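You operate a simulated robot arm through the tools that you are given. There is no shell and no other tool. Be economical: measure what you need, move in short steps, check, and stop when the job is done.

The job below is to be done with a simulated robot arm. You get a single attempt, and the scene is never put back.

Task
Take the purple spacer with the largest size on its label from the top of the big table and put it on top of the blue ring tool.

It is judged by the outcome, as a careful person would: the job done as asked, and still so three seconds after it is handed in. It fails if anything else is knocked over, pushed out of place, dropped, spilled or broken.

Robot
A 6-joint arm with a two-finger parallel gripper, fixed in place. Base frame: the origin is at the foot of the arm, x ahead of it, y to its left, z up; the work surface is at about z = 0. Readings come in m, rad, newtons and seconds.
With the tool pointing down near the work surface it reaches from about 0.16 to 0.42 m from the base axis. Its first joint turns from -1.152 to 1.152 rad. Payload 1.57 kg.
Tool frame: the origin (TCP) lies between the finger pads and is the grasp point; the fingertips stand 0.03 m ahead of it; z points along the fingers, y is the line along which they close. Largest opening 0.08 m; finger width 0.017, thickness 0.012; the body of the gripper, 0.04 by 0.082 m, starts 0.08 m behind the TCP.
Orientation is that of the tool frame in the base frame, as [roll, pitch, yaw] about the fixed x, y, z axes, in that order (R = Rz(yaw) Ry(pitch) Rx(roll)). With the fingers straight down and closing along the base's y, the tool's x points along the base's -x, its y along +y and its z along -z.

Tools
- The arm moves only by the tool play_rows. Its argument "deltas" is one flat list of numbers, 5 for each row, row after row: the closure in counts, from 0 (fully open) to 255 (shut), then the shift along the tool's x, y, z in m, then the turn about the tool's z in rad. In form: [gripper, dx, dy, dz, twist, gripper, dx, dy, dz, twist, ...]. A call has 1 to 12 rows; each row is the pose to reach, as a shift and turn from the pose commanded when the call began, along the tool's axes at that moment. Each row takes 0.2 s and may step no farther than 0.05 m and 0.15 rad from the row before; otherwise, or with a gripper value out of range, the whole call is refused. A pose out of reach is approached as far as the arm can. The call stops where the force on the tool passes 40 N (or 10 N more than at its start, if that is more) or the arm is blocked; 0.2 s more then pass. The fingers move at their own pace (about 0.153 m/s each) and stop on an object; they squeeze with about 42 N. The grip force told is the motor's: it shows also when the fingers shut on nothing. Time passes only in rows, and 0.2 s behind the last, so rows that repeat a pose let the fingers close. The reply holds the time, the measured pose of the TCP, the force on the tool along the base axes, the opening and the grip force, in the units named above and with some noise.
- Cameras (640 x 400 px; columns grow to the right, rows downward): "scene" is fixed at [0.047, -0.3281, 0.4199]; the picture's right is [0.83, -0.55, 0.00], its down [-0.34, -0.52, -0.78] and it looks along [0.43, 0.65, -0.62] (base axes); focal length 337 px, centre (320, 200). "wrist" rides on the gripper at [-0.032, 0, -0.078] in the tool frame; the picture's right is [0.00, -1.00, 0.00], its down [0.97, 0.00, -0.24] and it looks along [0.24, 0.00, 0.97] (tool axes); focal length 218 px, centre (320, 200).
- camera(camera): a new picture of that camera. The clock stands still meanwhile.
- point_at(camera, pixels): there is no depth. For up to 12 entries [column, row, z] of the newest picture of that camera ("zoom" is the newest enlarged one), the place [x, y] in the base frame at which the ray of that pixel passes the height z, good to about 0.002 m. The clock stands still meanwhile.
- enlarge(camera, box): a new picture of the part [left, top, right, bottom] of that camera's present view, enlarged. The clock stands still meanwhile.
- job_done(): hands the job in; it is judged then, once.

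Go step by step. Measure first, check grasps and placings, and put right what went wrong. The budget is 60 turns and 22 pictures, counting those below and the enlarged ones. Unless the task says otherwise, let go and move clear before handing in, and close with one line.

The tools are called by a JSON object that holds its "op" and its "data". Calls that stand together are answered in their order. play_rows: Moves the arm, as the interface text tells. Its arguments: {"type":"object","properties":{"deltas":{"type":"array","items":{"type":"number"}}},"required":["deltas"]} The other tools are called the same way: camera (camera) takes a picture; point_at (camera, pixels) gives the place at which the rays of pixels pass given heights; enlarge (camera, box) takes an enlarged picture of a part of a camera's view; job_done () hands the job in.

At the start:

```text
time_s: 0.0
position: [0.2805, -0.0709, 0.2178]
orientation: [-3.141, 0.0, 3.141]
force: [0.4, 0.6, -0.3]
grip_width: 0.0801
grasp_force: 0.1
```

scene: 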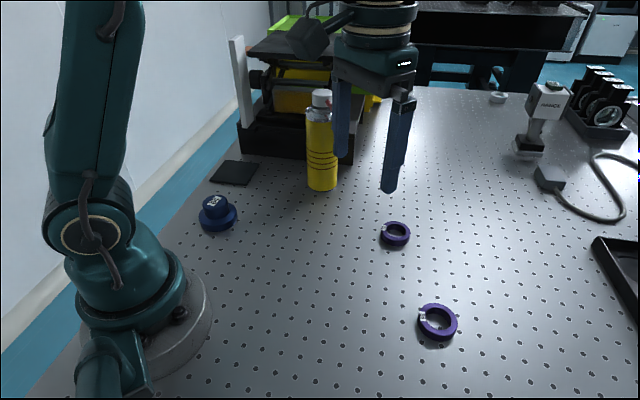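
wrist: 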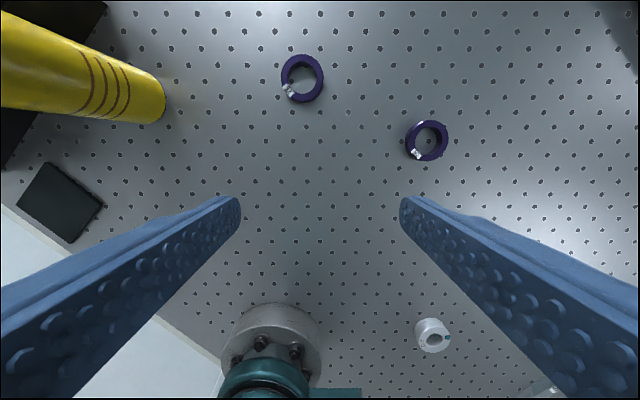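

Two purple rings are visible (scene 396,233 and 437,322), with labels I must read; the blue tool is at (217,213). I enlarge both views.

{"op": "enlarge", "data": {"camera": "wrist", "box": [260, 40, 460, 165]}}

{"op": "enlarge", "data": {"camera": "scene", "box": [370, 210, 470, 350]}}

{"op": "enlarge", "data": {"camera": "scene", "box": [180, 150, 280, 250]}}

```text
3.20 times, centred on (360, 102) of wrist
```

zoom: 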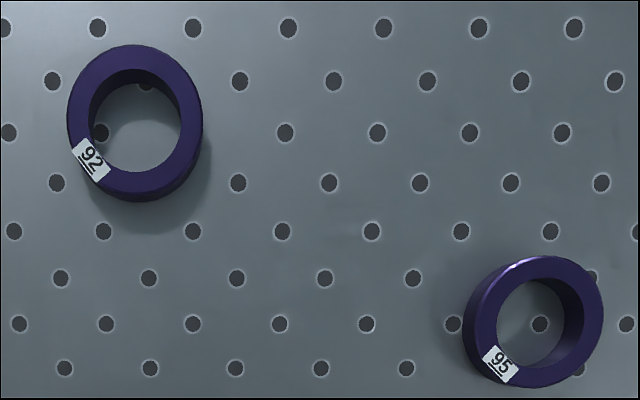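

```text
2.86 times, centred on (420, 280) of scene
```

zoom: 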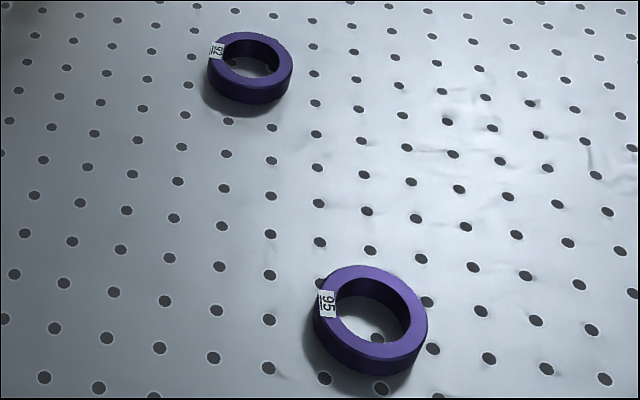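

```text
4.00 times, centred on (230, 200) of scene
```

zoom: 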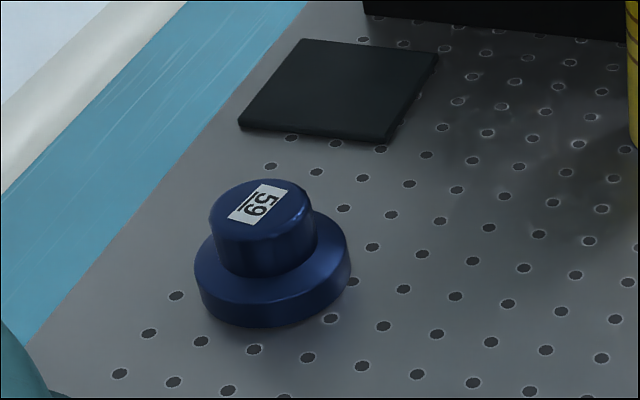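

The labels read 92 (scene 396,233) and 95 (scene 437,322), both underlined, so 95 is the one to take. Now I measure the ring and the blue stepped tool.

{"op": "point_at", "data": {"camera": "scene", "pixels": [[437.8, 319.2, 0.01], [418.2, 315, 0.01], [457.6, 323.5, 0.01], [436, 303, 0.01], [439.5, 335, 0.01], [441, 341, 0.0], [396, 230, 0.01]]}}

{"op": "point_at", "data": {"camera": "wrist", "pixels": [[427, 140, 0.01], [405, 140, 0.01], [448, 140, 0.01], [427, 120, 0.01], [427, 160, 0.01], [302, 77, 0.01], [432, 335, 0.0]]}}

{"op": "point_at", "data": {"camera": "zoom", "pixels": [[261, 211, 0.03], [209, 215, 0.03], [313, 210, 0.03], [261, 211, 0.025], [194, 265, 0.01], [350, 255, 0.01], [272, 258, 0.01], [275, 328, 0.0], [250, 279, 0.01]]}}

```text
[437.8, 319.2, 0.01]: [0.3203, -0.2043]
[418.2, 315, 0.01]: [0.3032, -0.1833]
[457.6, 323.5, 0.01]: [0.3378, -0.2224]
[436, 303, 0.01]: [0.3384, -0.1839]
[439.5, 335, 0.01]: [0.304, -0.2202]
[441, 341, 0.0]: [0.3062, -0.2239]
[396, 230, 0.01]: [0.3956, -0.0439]
```

```text
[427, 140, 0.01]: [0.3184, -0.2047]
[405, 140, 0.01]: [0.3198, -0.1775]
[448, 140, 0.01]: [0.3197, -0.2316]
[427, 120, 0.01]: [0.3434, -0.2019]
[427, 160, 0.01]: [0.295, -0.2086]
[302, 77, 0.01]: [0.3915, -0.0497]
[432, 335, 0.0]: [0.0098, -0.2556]
```

```text
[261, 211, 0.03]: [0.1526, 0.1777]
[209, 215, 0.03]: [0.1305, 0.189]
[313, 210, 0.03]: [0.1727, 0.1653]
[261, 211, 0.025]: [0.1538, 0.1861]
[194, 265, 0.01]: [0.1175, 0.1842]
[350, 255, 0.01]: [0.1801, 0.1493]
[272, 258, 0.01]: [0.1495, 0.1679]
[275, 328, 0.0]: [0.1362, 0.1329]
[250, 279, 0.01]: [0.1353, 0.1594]
```

The ring is at about (0.3195, -0.2045), 0.053 m across; the blue tool at about (0.15, 0.17). I move above the ring and check.

{"op": "play_rows", "data": {"deltas": [0, -0.01, -0.035, 0, 0, 0, -0.02, -0.07, 0.03, 0, 0, -0.03, -0.105, 0.06, 0, 0, -0.039, -0.1336, 0.09, 0, 0, -0.039, -0.1336, 0.11, 0, 0, -0.039, -0.1336, 0.11, 0]}}

{"op": "camera", "data": {"camera": "wrist"}}

{"op": "camera", "data": {"camera": "scene"}}

```text
time_s: 1.4
position: [0.3199, -0.2028, 0.1058]
orientation: [-3.14, 0.0, 3.141]
force: [0.0, -0.6, 0.3]
grip_width: 0.0799
grasp_force: 0.1
```

```text
16 pictures are left
```

wrist: 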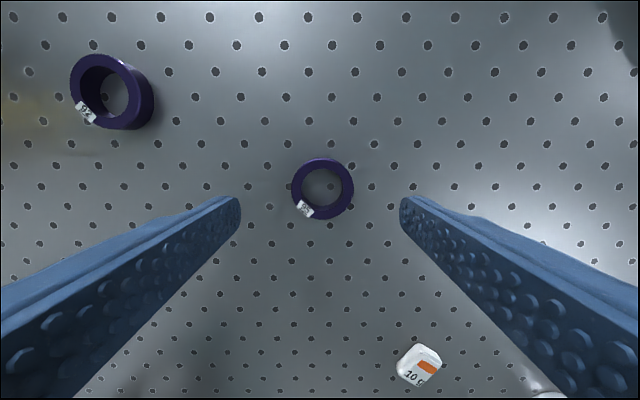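

```text
15 pictures are left
```

scene: 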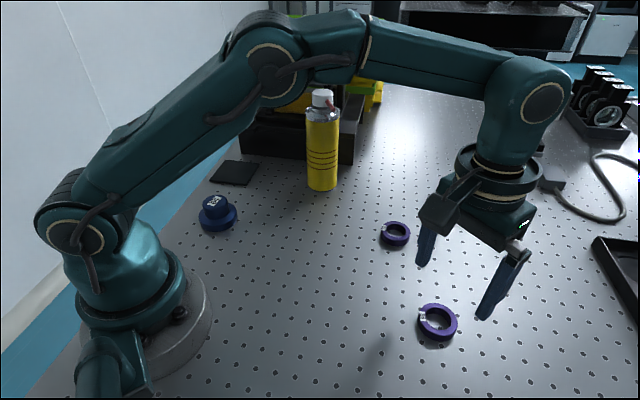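

{"op": "point_at", "data": {"camera": "wrist", "pixels": [[322, 188, 0.01], [291, 188, 0.01], [354, 188, 0.01], [322, 157, 0.01], [322, 219, 0.01]]}}

```text
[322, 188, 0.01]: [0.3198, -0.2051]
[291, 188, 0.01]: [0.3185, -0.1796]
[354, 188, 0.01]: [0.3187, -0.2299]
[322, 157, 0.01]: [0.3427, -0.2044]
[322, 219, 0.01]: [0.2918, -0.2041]
```

The ring (322,188) is centred between the fingers at about (0.318, -0.205), 0.05 m wide. I lower to fingertip height just above the table.

{"op": "play_rows", "data": {"deltas": [0, 0.0015, 0, 0.03, 0, 0, 0.0015, 0, 0.055, 0, 0, 0.0015, 0, 0.065, 0, 0, 0.0015, 0, 0.072, 0, 0, 0.0015, 0, 0.072, 0]}}

{"op": "camera", "data": {"camera": "wrist"}}

{"op": "enlarge", "data": {"camera": "scene", "box": [370, 250, 530, 350]}}

```text
time_s: 2.6
position: [0.318, -0.2028, 0.034]
orientation: [-3.141, -0.001, -3.14]
force: [-0.4, 0.1, 0.4]
grip_width: 0.0804
grasp_force: 0.0
```

```text
14 pictures are left
```

wrist: 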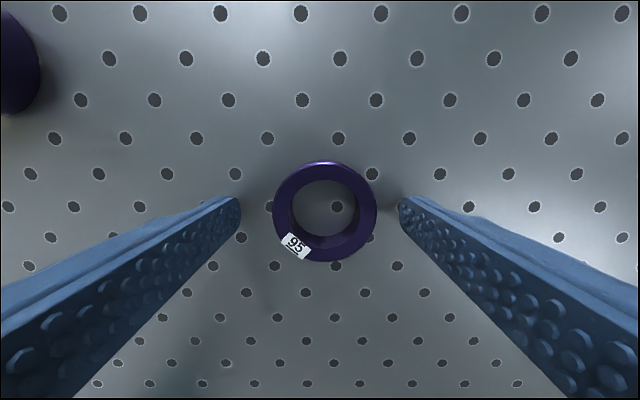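

```text
4.00 times, centred on (450, 300) of scene
```

zoom: 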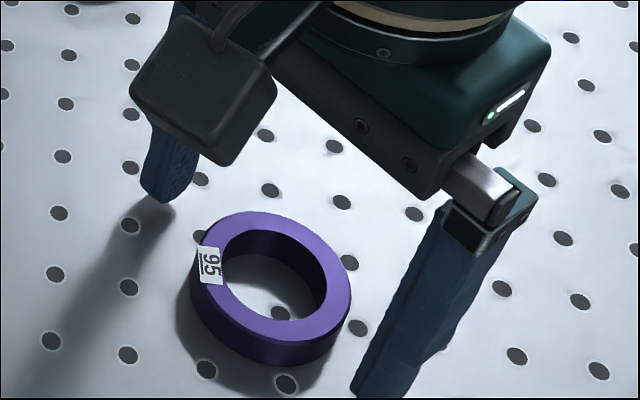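

{"op": "point_at", "data": {"camera": "wrist", "pixels": [[272, 207, 0.012], [378, 207, 0.012], [325, 163, 0.012], [325, 261, 0.012], [288, 207, 0.012], [357, 207, 0.012]]}}

```text
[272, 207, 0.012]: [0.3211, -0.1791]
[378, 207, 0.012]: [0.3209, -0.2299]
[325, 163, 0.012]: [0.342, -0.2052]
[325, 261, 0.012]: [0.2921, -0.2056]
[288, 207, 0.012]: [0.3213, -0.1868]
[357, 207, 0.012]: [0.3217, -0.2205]
```

The ring sits about 2 mm to -y of the finger centre (columns 272–378). I correct and close.

{"op": "play_rows", "data": {"deltas": [0, 0.001, -0.002, 0, 0, 60, 0.001, -0.002, 0, 0, 255, 0.001, -0.002, 0, 0, 255, 0.001, -0.002, 0, 0, 255, 0.001, -0.002, 0, 0, 255, 0.001, -0.002, 0, 0]}}

```text
time_s: 4.0
position: [0.3172, -0.2059, 0.0351]
orientation: [-3.141, 0.0, 3.141]
force: [0.6, 0.4, -0.3]
grip_width: 0.0479
grasp_force: 42.0
```

Grip width 0.048 with 42 N: the ring is held. I lift and carry it toward the blue tool, stopping short to look.

{"op": "play_rows", "data": {"deltas": [255, 0, 0, -0.03, 0, 255, 0, 0, -0.075, 0, 255, 0, 0, -0.12, 0, 255, 0, 0, -0.14, 0, 255, 0.014, 0.04, -0.14, 0, 255, 0.028, 0.08, -0.14, 0, 255, 0.042, 0.12, -0.14, 0, 255, 0.056, 0.16, -0.14, 0, 255, 0.07, 0.2, -0.14, 0, 255, 0.084, 0.24, -0.14, 0, 255, 0.097, 0.2765, -0.14, 0, 255, 0.097, 0.2765, -0.14, 0]}}

{"op": "camera", "data": {"camera": "wrist"}}

{"op": "camera", "data": {"camera": "scene"}}

```text
time_s: 6.6
position: [0.2203, 0.0714, 0.1757]
orientation: [-3.141, 0.0, 3.141]
force: [-1.1, 0.4, -0.4]
grip_width: 0.0482
grasp_force: 42.1
```

```text
12 pictures are left
```

wrist: 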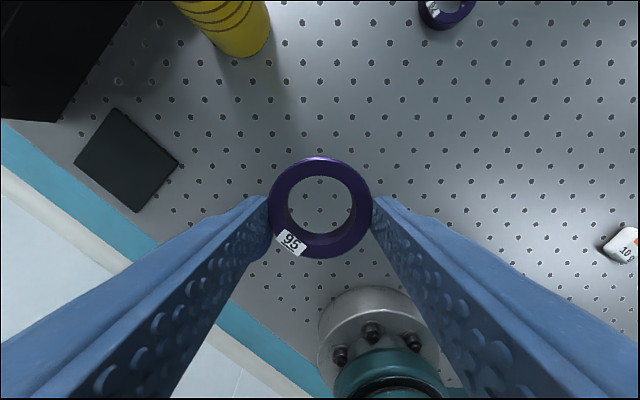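

```text
11 pictures are left
```

scene: 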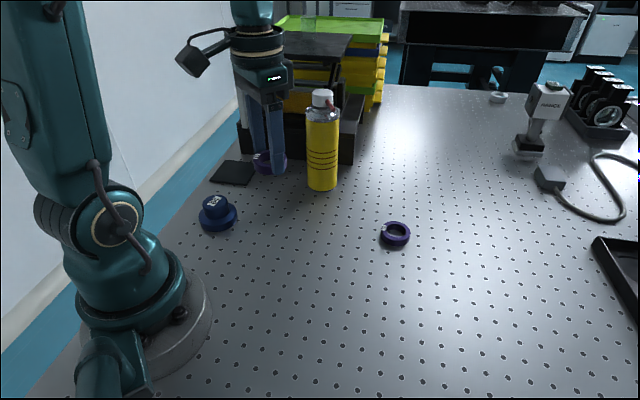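

The blue tool is hidden behind the left finger in the wrist view. I measure the bottle (scene 322,185) for clearance before shifting to +y.

{"op": "point_at", "data": {"camera": "scene", "pixels": [[322, 188, 0], [307, 180, 0], [338, 182, 0], [237, 150, 0], [235, 172, 0], [322, 90, 0.16], [217, 213, 0.015]]}}

```text
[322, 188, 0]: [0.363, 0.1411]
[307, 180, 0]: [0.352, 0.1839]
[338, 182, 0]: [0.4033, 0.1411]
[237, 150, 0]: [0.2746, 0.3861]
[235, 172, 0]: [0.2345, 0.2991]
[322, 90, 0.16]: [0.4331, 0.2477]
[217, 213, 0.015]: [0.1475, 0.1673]
```

The bottle is near (0.38, 0.16), well clear of x=0.22. I shift to +y so that the blue tool shows just below the held ring.

{"op": "play_rows", "data": {"deltas": [255, 0, 0.03, 0, 0, 255, 0, 0.065, 0, 0, 255, 0, 0.1, 0, 0, 255, 0, 0.1, 0, 0]}}

{"op": "camera", "data": {"camera": "wrist"}}

```text
time_s: 7.6
position: [0.22, 0.1713, 0.1731]
orientation: [3.139, -0.001, 3.141]
force: [0.1, 0.4, -0.2]
grip_width: 0.0478
grasp_force: 41.9
```

```text
10 pictures are left
```

wrist: 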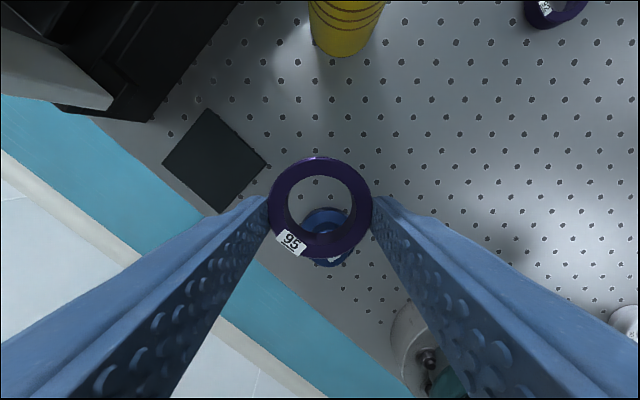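

The blue tool is partly visible through and below the ring around (328,238). I enlarge to measure its edges.

{"op": "enlarge", "data": {"camera": "wrist", "box": [260, 180, 388, 280]}}

```text
4.00 times, centred on (324, 230) of wrist
```

zoom: 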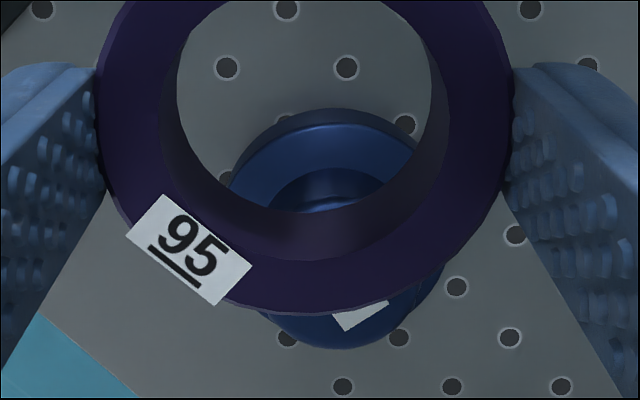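

{"op": "point_at", "data": {"camera": "zoom", "pixels": [[333, 108, 0.0], [333, 122, 0.012], [228, 180, 0.012], [333, 168, 0.012], [330, 198, 0.035], [345, 348, 0.035], [345, 348, 0.0], [330, 198, 0.03], [345, 348, 0.03], [345, 348, 0.04], [330, 198, 0.04], [262, 312, 0.03]]}}

{"op": "enlarge", "data": {"camera": "scene", "box": [193, 185, 243, 235]}}

```text
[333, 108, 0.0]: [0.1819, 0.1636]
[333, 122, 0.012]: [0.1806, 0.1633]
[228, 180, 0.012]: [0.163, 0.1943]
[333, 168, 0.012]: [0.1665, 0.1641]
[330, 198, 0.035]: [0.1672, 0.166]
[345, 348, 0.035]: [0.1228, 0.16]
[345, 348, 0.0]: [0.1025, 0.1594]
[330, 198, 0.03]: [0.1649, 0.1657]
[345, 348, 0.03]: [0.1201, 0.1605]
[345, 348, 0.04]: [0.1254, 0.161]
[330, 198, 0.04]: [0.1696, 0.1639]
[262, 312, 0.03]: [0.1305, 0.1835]
```

```text
8.00 times, centred on (218, 210) of scene
```

zoom: 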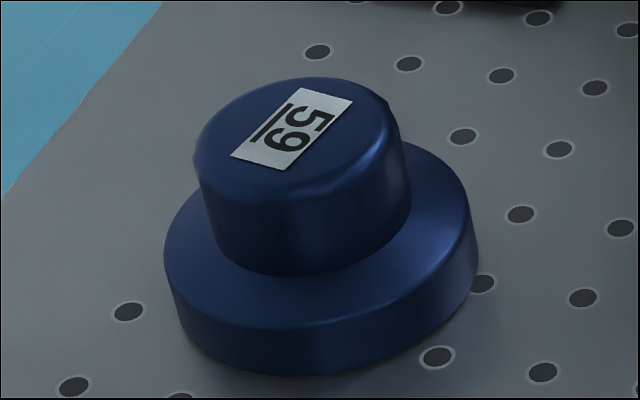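

{"op": "point_at", "data": {"camera": "zoom", "pixels": [[297, 139, 0.035], [297, 139, 0.03], [297, 139, 0.04], [297, 78, 0.035], [297, 200, 0.035], [194, 150, 0.035], [400, 130, 0.035], [310, 377, 0.0], [310, 335, 0.012], [166, 255, 0.012], [477, 240, 0.012]]}}

```text
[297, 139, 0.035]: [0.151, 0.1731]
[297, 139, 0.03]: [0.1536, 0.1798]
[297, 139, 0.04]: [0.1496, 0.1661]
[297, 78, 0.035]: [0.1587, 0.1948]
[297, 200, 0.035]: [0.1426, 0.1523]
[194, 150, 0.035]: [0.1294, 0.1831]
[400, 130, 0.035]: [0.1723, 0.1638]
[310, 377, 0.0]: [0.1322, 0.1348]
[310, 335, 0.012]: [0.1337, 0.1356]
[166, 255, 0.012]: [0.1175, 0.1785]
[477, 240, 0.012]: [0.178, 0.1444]
```

Combining both views, the boss top is centred at about (0.148, 0.1635), z about 0.042 and 0.045 m across, wider than the ring's bore, so the ring will rest on it. I move above it and look.

{"op": "play_rows", "data": {"deltas": [255, 0.036, -0.0035, 0, 0, 255, 0.072, -0.007, 0, 0, 255, 0.072, -0.007, 0.04, 0, 255, 0.072, -0.007, 0.07, 0, 255, 0.072, -0.007, 0.08, 0, 255, 0.072, -0.007, 0.08, 0]}}

{"op": "camera", "data": {"camera": "wrist"}}

{"op": "enlarge", "data": {"camera": "scene", "box": [170, 150, 270, 250]}}

```text
time_s: 9.0
position: [0.1474, 0.1636, 0.094]
orientation: [-3.141, 0.001, -3.141]
force: [0.2, -0.4, -1.1]
grip_width: 0.0478
grasp_force: 41.9
```

```text
7 pictures are left
```

wrist: 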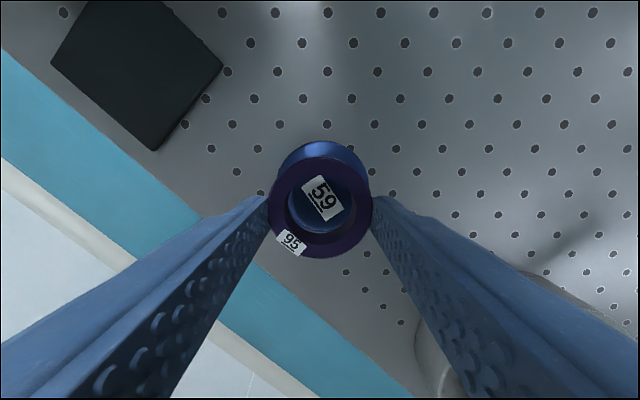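

```text
4.00 times, centred on (220, 200) of scene
```

zoom: 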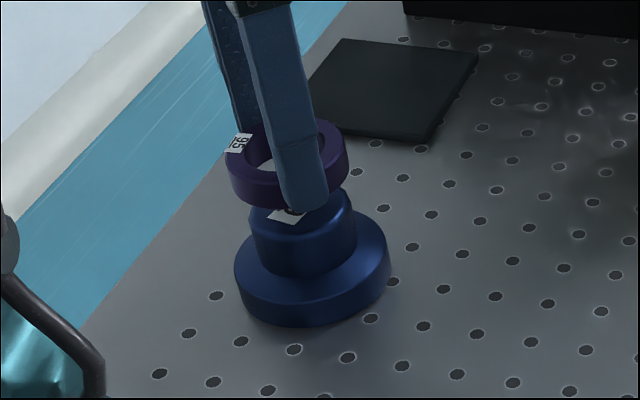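

The alignment looks close; the flange edge is at wrist (322,142). I check numbers before lowering.

{"op": "point_at", "data": {"camera": "wrist", "pixels": [[322, 142, 0.012], [275, 172, 0.012], [368, 172, 0.012], [323, 199, 0.042], [320, 157, 0.07], [320, 258, 0.07], [269, 207, 0.07], [372, 207, 0.07]]}}

```text
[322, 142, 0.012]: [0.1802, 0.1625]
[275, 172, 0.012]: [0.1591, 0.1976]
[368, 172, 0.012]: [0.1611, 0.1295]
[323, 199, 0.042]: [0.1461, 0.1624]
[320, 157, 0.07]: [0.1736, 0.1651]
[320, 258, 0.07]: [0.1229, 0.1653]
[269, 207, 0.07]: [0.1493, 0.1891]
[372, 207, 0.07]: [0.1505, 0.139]
```

The ring is within about 2 mm of the boss axis; I trim this and lower slowly toward contact.

{"op": "play_rows", "data": {"deltas": [255, 0.0015, -0.001, 0.004, 0, 255, 0.0015, -0.001, 0.008, 0, 255, 0.0015, -0.001, 0.011, 0, 255, 0.0015, -0.001, 0.013, 0, 255, 0.0015, -0.001, 0.015, 0, 255, 0.0015, -0.001, 0.015, 0]}}

{"op": "enlarge", "data": {"camera": "scene", "box": [180, 170, 260, 240]}}

```text
time_s: 10.4
position: [0.1452, 0.1625, 0.0811]
orientation: [3.141, -0.001, -3.142]
force: [-0.2, 0.2, -0.5]
grip_width: 0.0479
grasp_force: 42.0
```

```text
5.71 times, centred on (220, 205) of scene
```

zoom: 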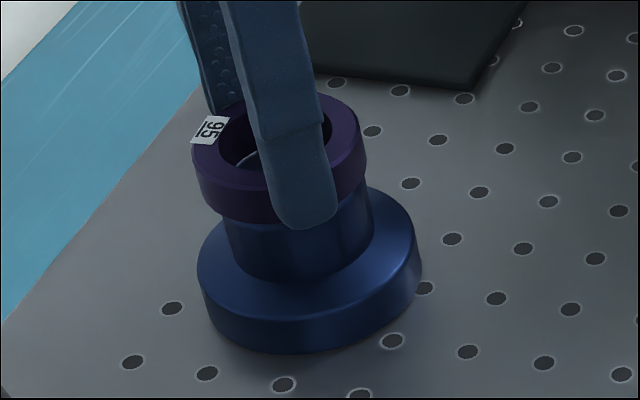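

No contact yet; centring looks right. I lower by another few millimetres in small steps.

{"op": "play_rows", "data": {"deltas": [255, 0, 0, 0.001, 0, 255, 0, 0, 0.0015, 0, 255, 0, 0, 0.002, 0]}}

```text
time_s: 11.2
position: [0.1459, 0.163, 0.0782]
orientation: [-3.141, 0.001, 3.141]
force: [-2.8, -1.2, 7.7]
grip_width: 0.048
grasp_force: 42.2
```

A force of 7.7 N up shows the ring has landed at TCP z about 0.078. I open the fingers gently and look.

{"op": "play_rows", "data": {"deltas": [80, 0, 0, 0, 0, 40, 0, 0, 0, 0, 0, 0, 0, 0, 0, 0, 0, 0, 0, 0]}}

{"op": "camera", "data": {"camera": "wrist"}}

```text
time_s: 12.2
position: [0.1464, 0.1635, 0.0782]
orientation: [-3.141, -0.002, -3.141]
force: [0.2, 0.9, 0.6]
grip_width: 0.08
grasp_force: 0.0
```

```text
4 pictures are left
```

wrist: 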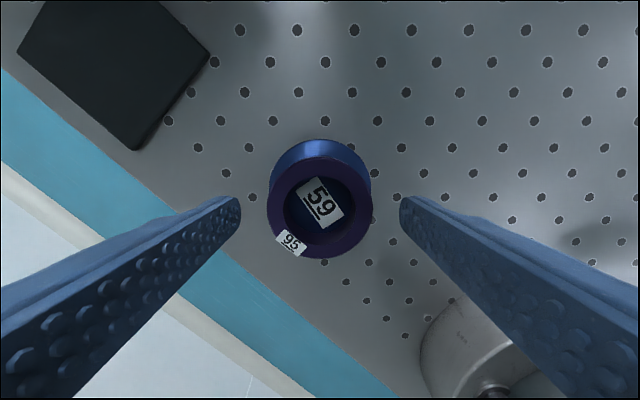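

The ring (320,208) rests on the boss, centred around the label, with both fingers clear. I lift straight up and check from the side.

{"op": "play_rows", "data": {"deltas": [0, 0, 0, -0.02, 0, 0, 0, 0, -0.06, 0, 0, 0, 0, -0.1, 0, 0, -0.03, 0, -0.12, 0, 0, -0.07, -0.02, -0.12, 0, 0, -0.1, -0.05, -0.12, 0, 0, -0.1, -0.09, -0.12, 0, 0, -0.1, -0.09, -0.12, 0]}}

{"op": "enlarge", "data": {"camera": "scene", "box": [180, 170, 260, 240]}}

{"op": "camera", "data": {"camera": "scene"}}

```text
time_s: 14.0
position: [0.2462, 0.0713, 0.1962]
orientation: [3.141, -0.002, -3.141]
force: [0.6, -0.2, 0.1]
grip_width: 0.08
grasp_force: 0.1
```

```text
5.71 times, centred on (220, 205) of scene
```

zoom: 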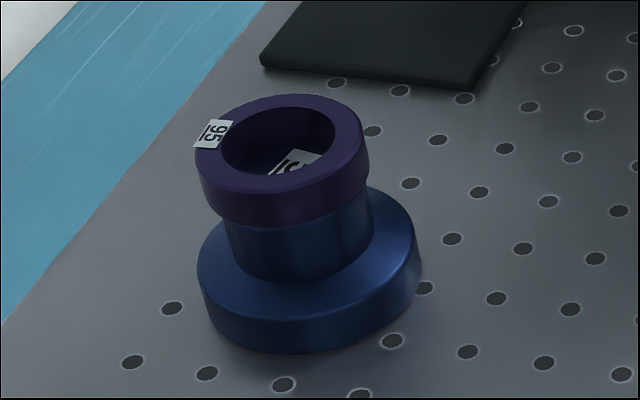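

```text
2 pictures are left
```

scene: 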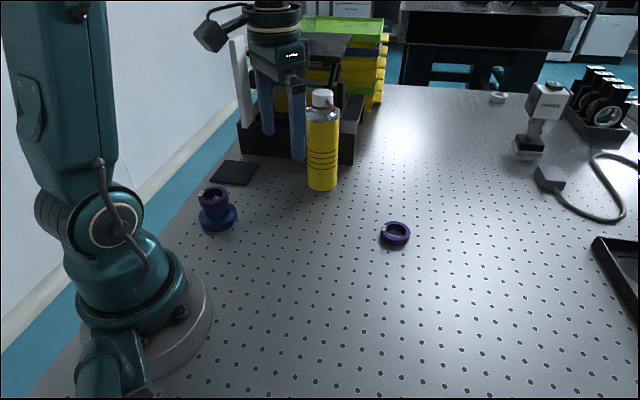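

The 95 ring lies flat and centred on the blue tool (scene 215,195), the arm is clear, and nothing else has moved. I hand in.

{"op": "job_done", "data": {}}

```text
The job is handed in.
```

The purple spacer labelled 95, the larger of the two I could see (the other reads 92), now rests flat and centred on top of the blue ring tool, and nothing else was disturbed.
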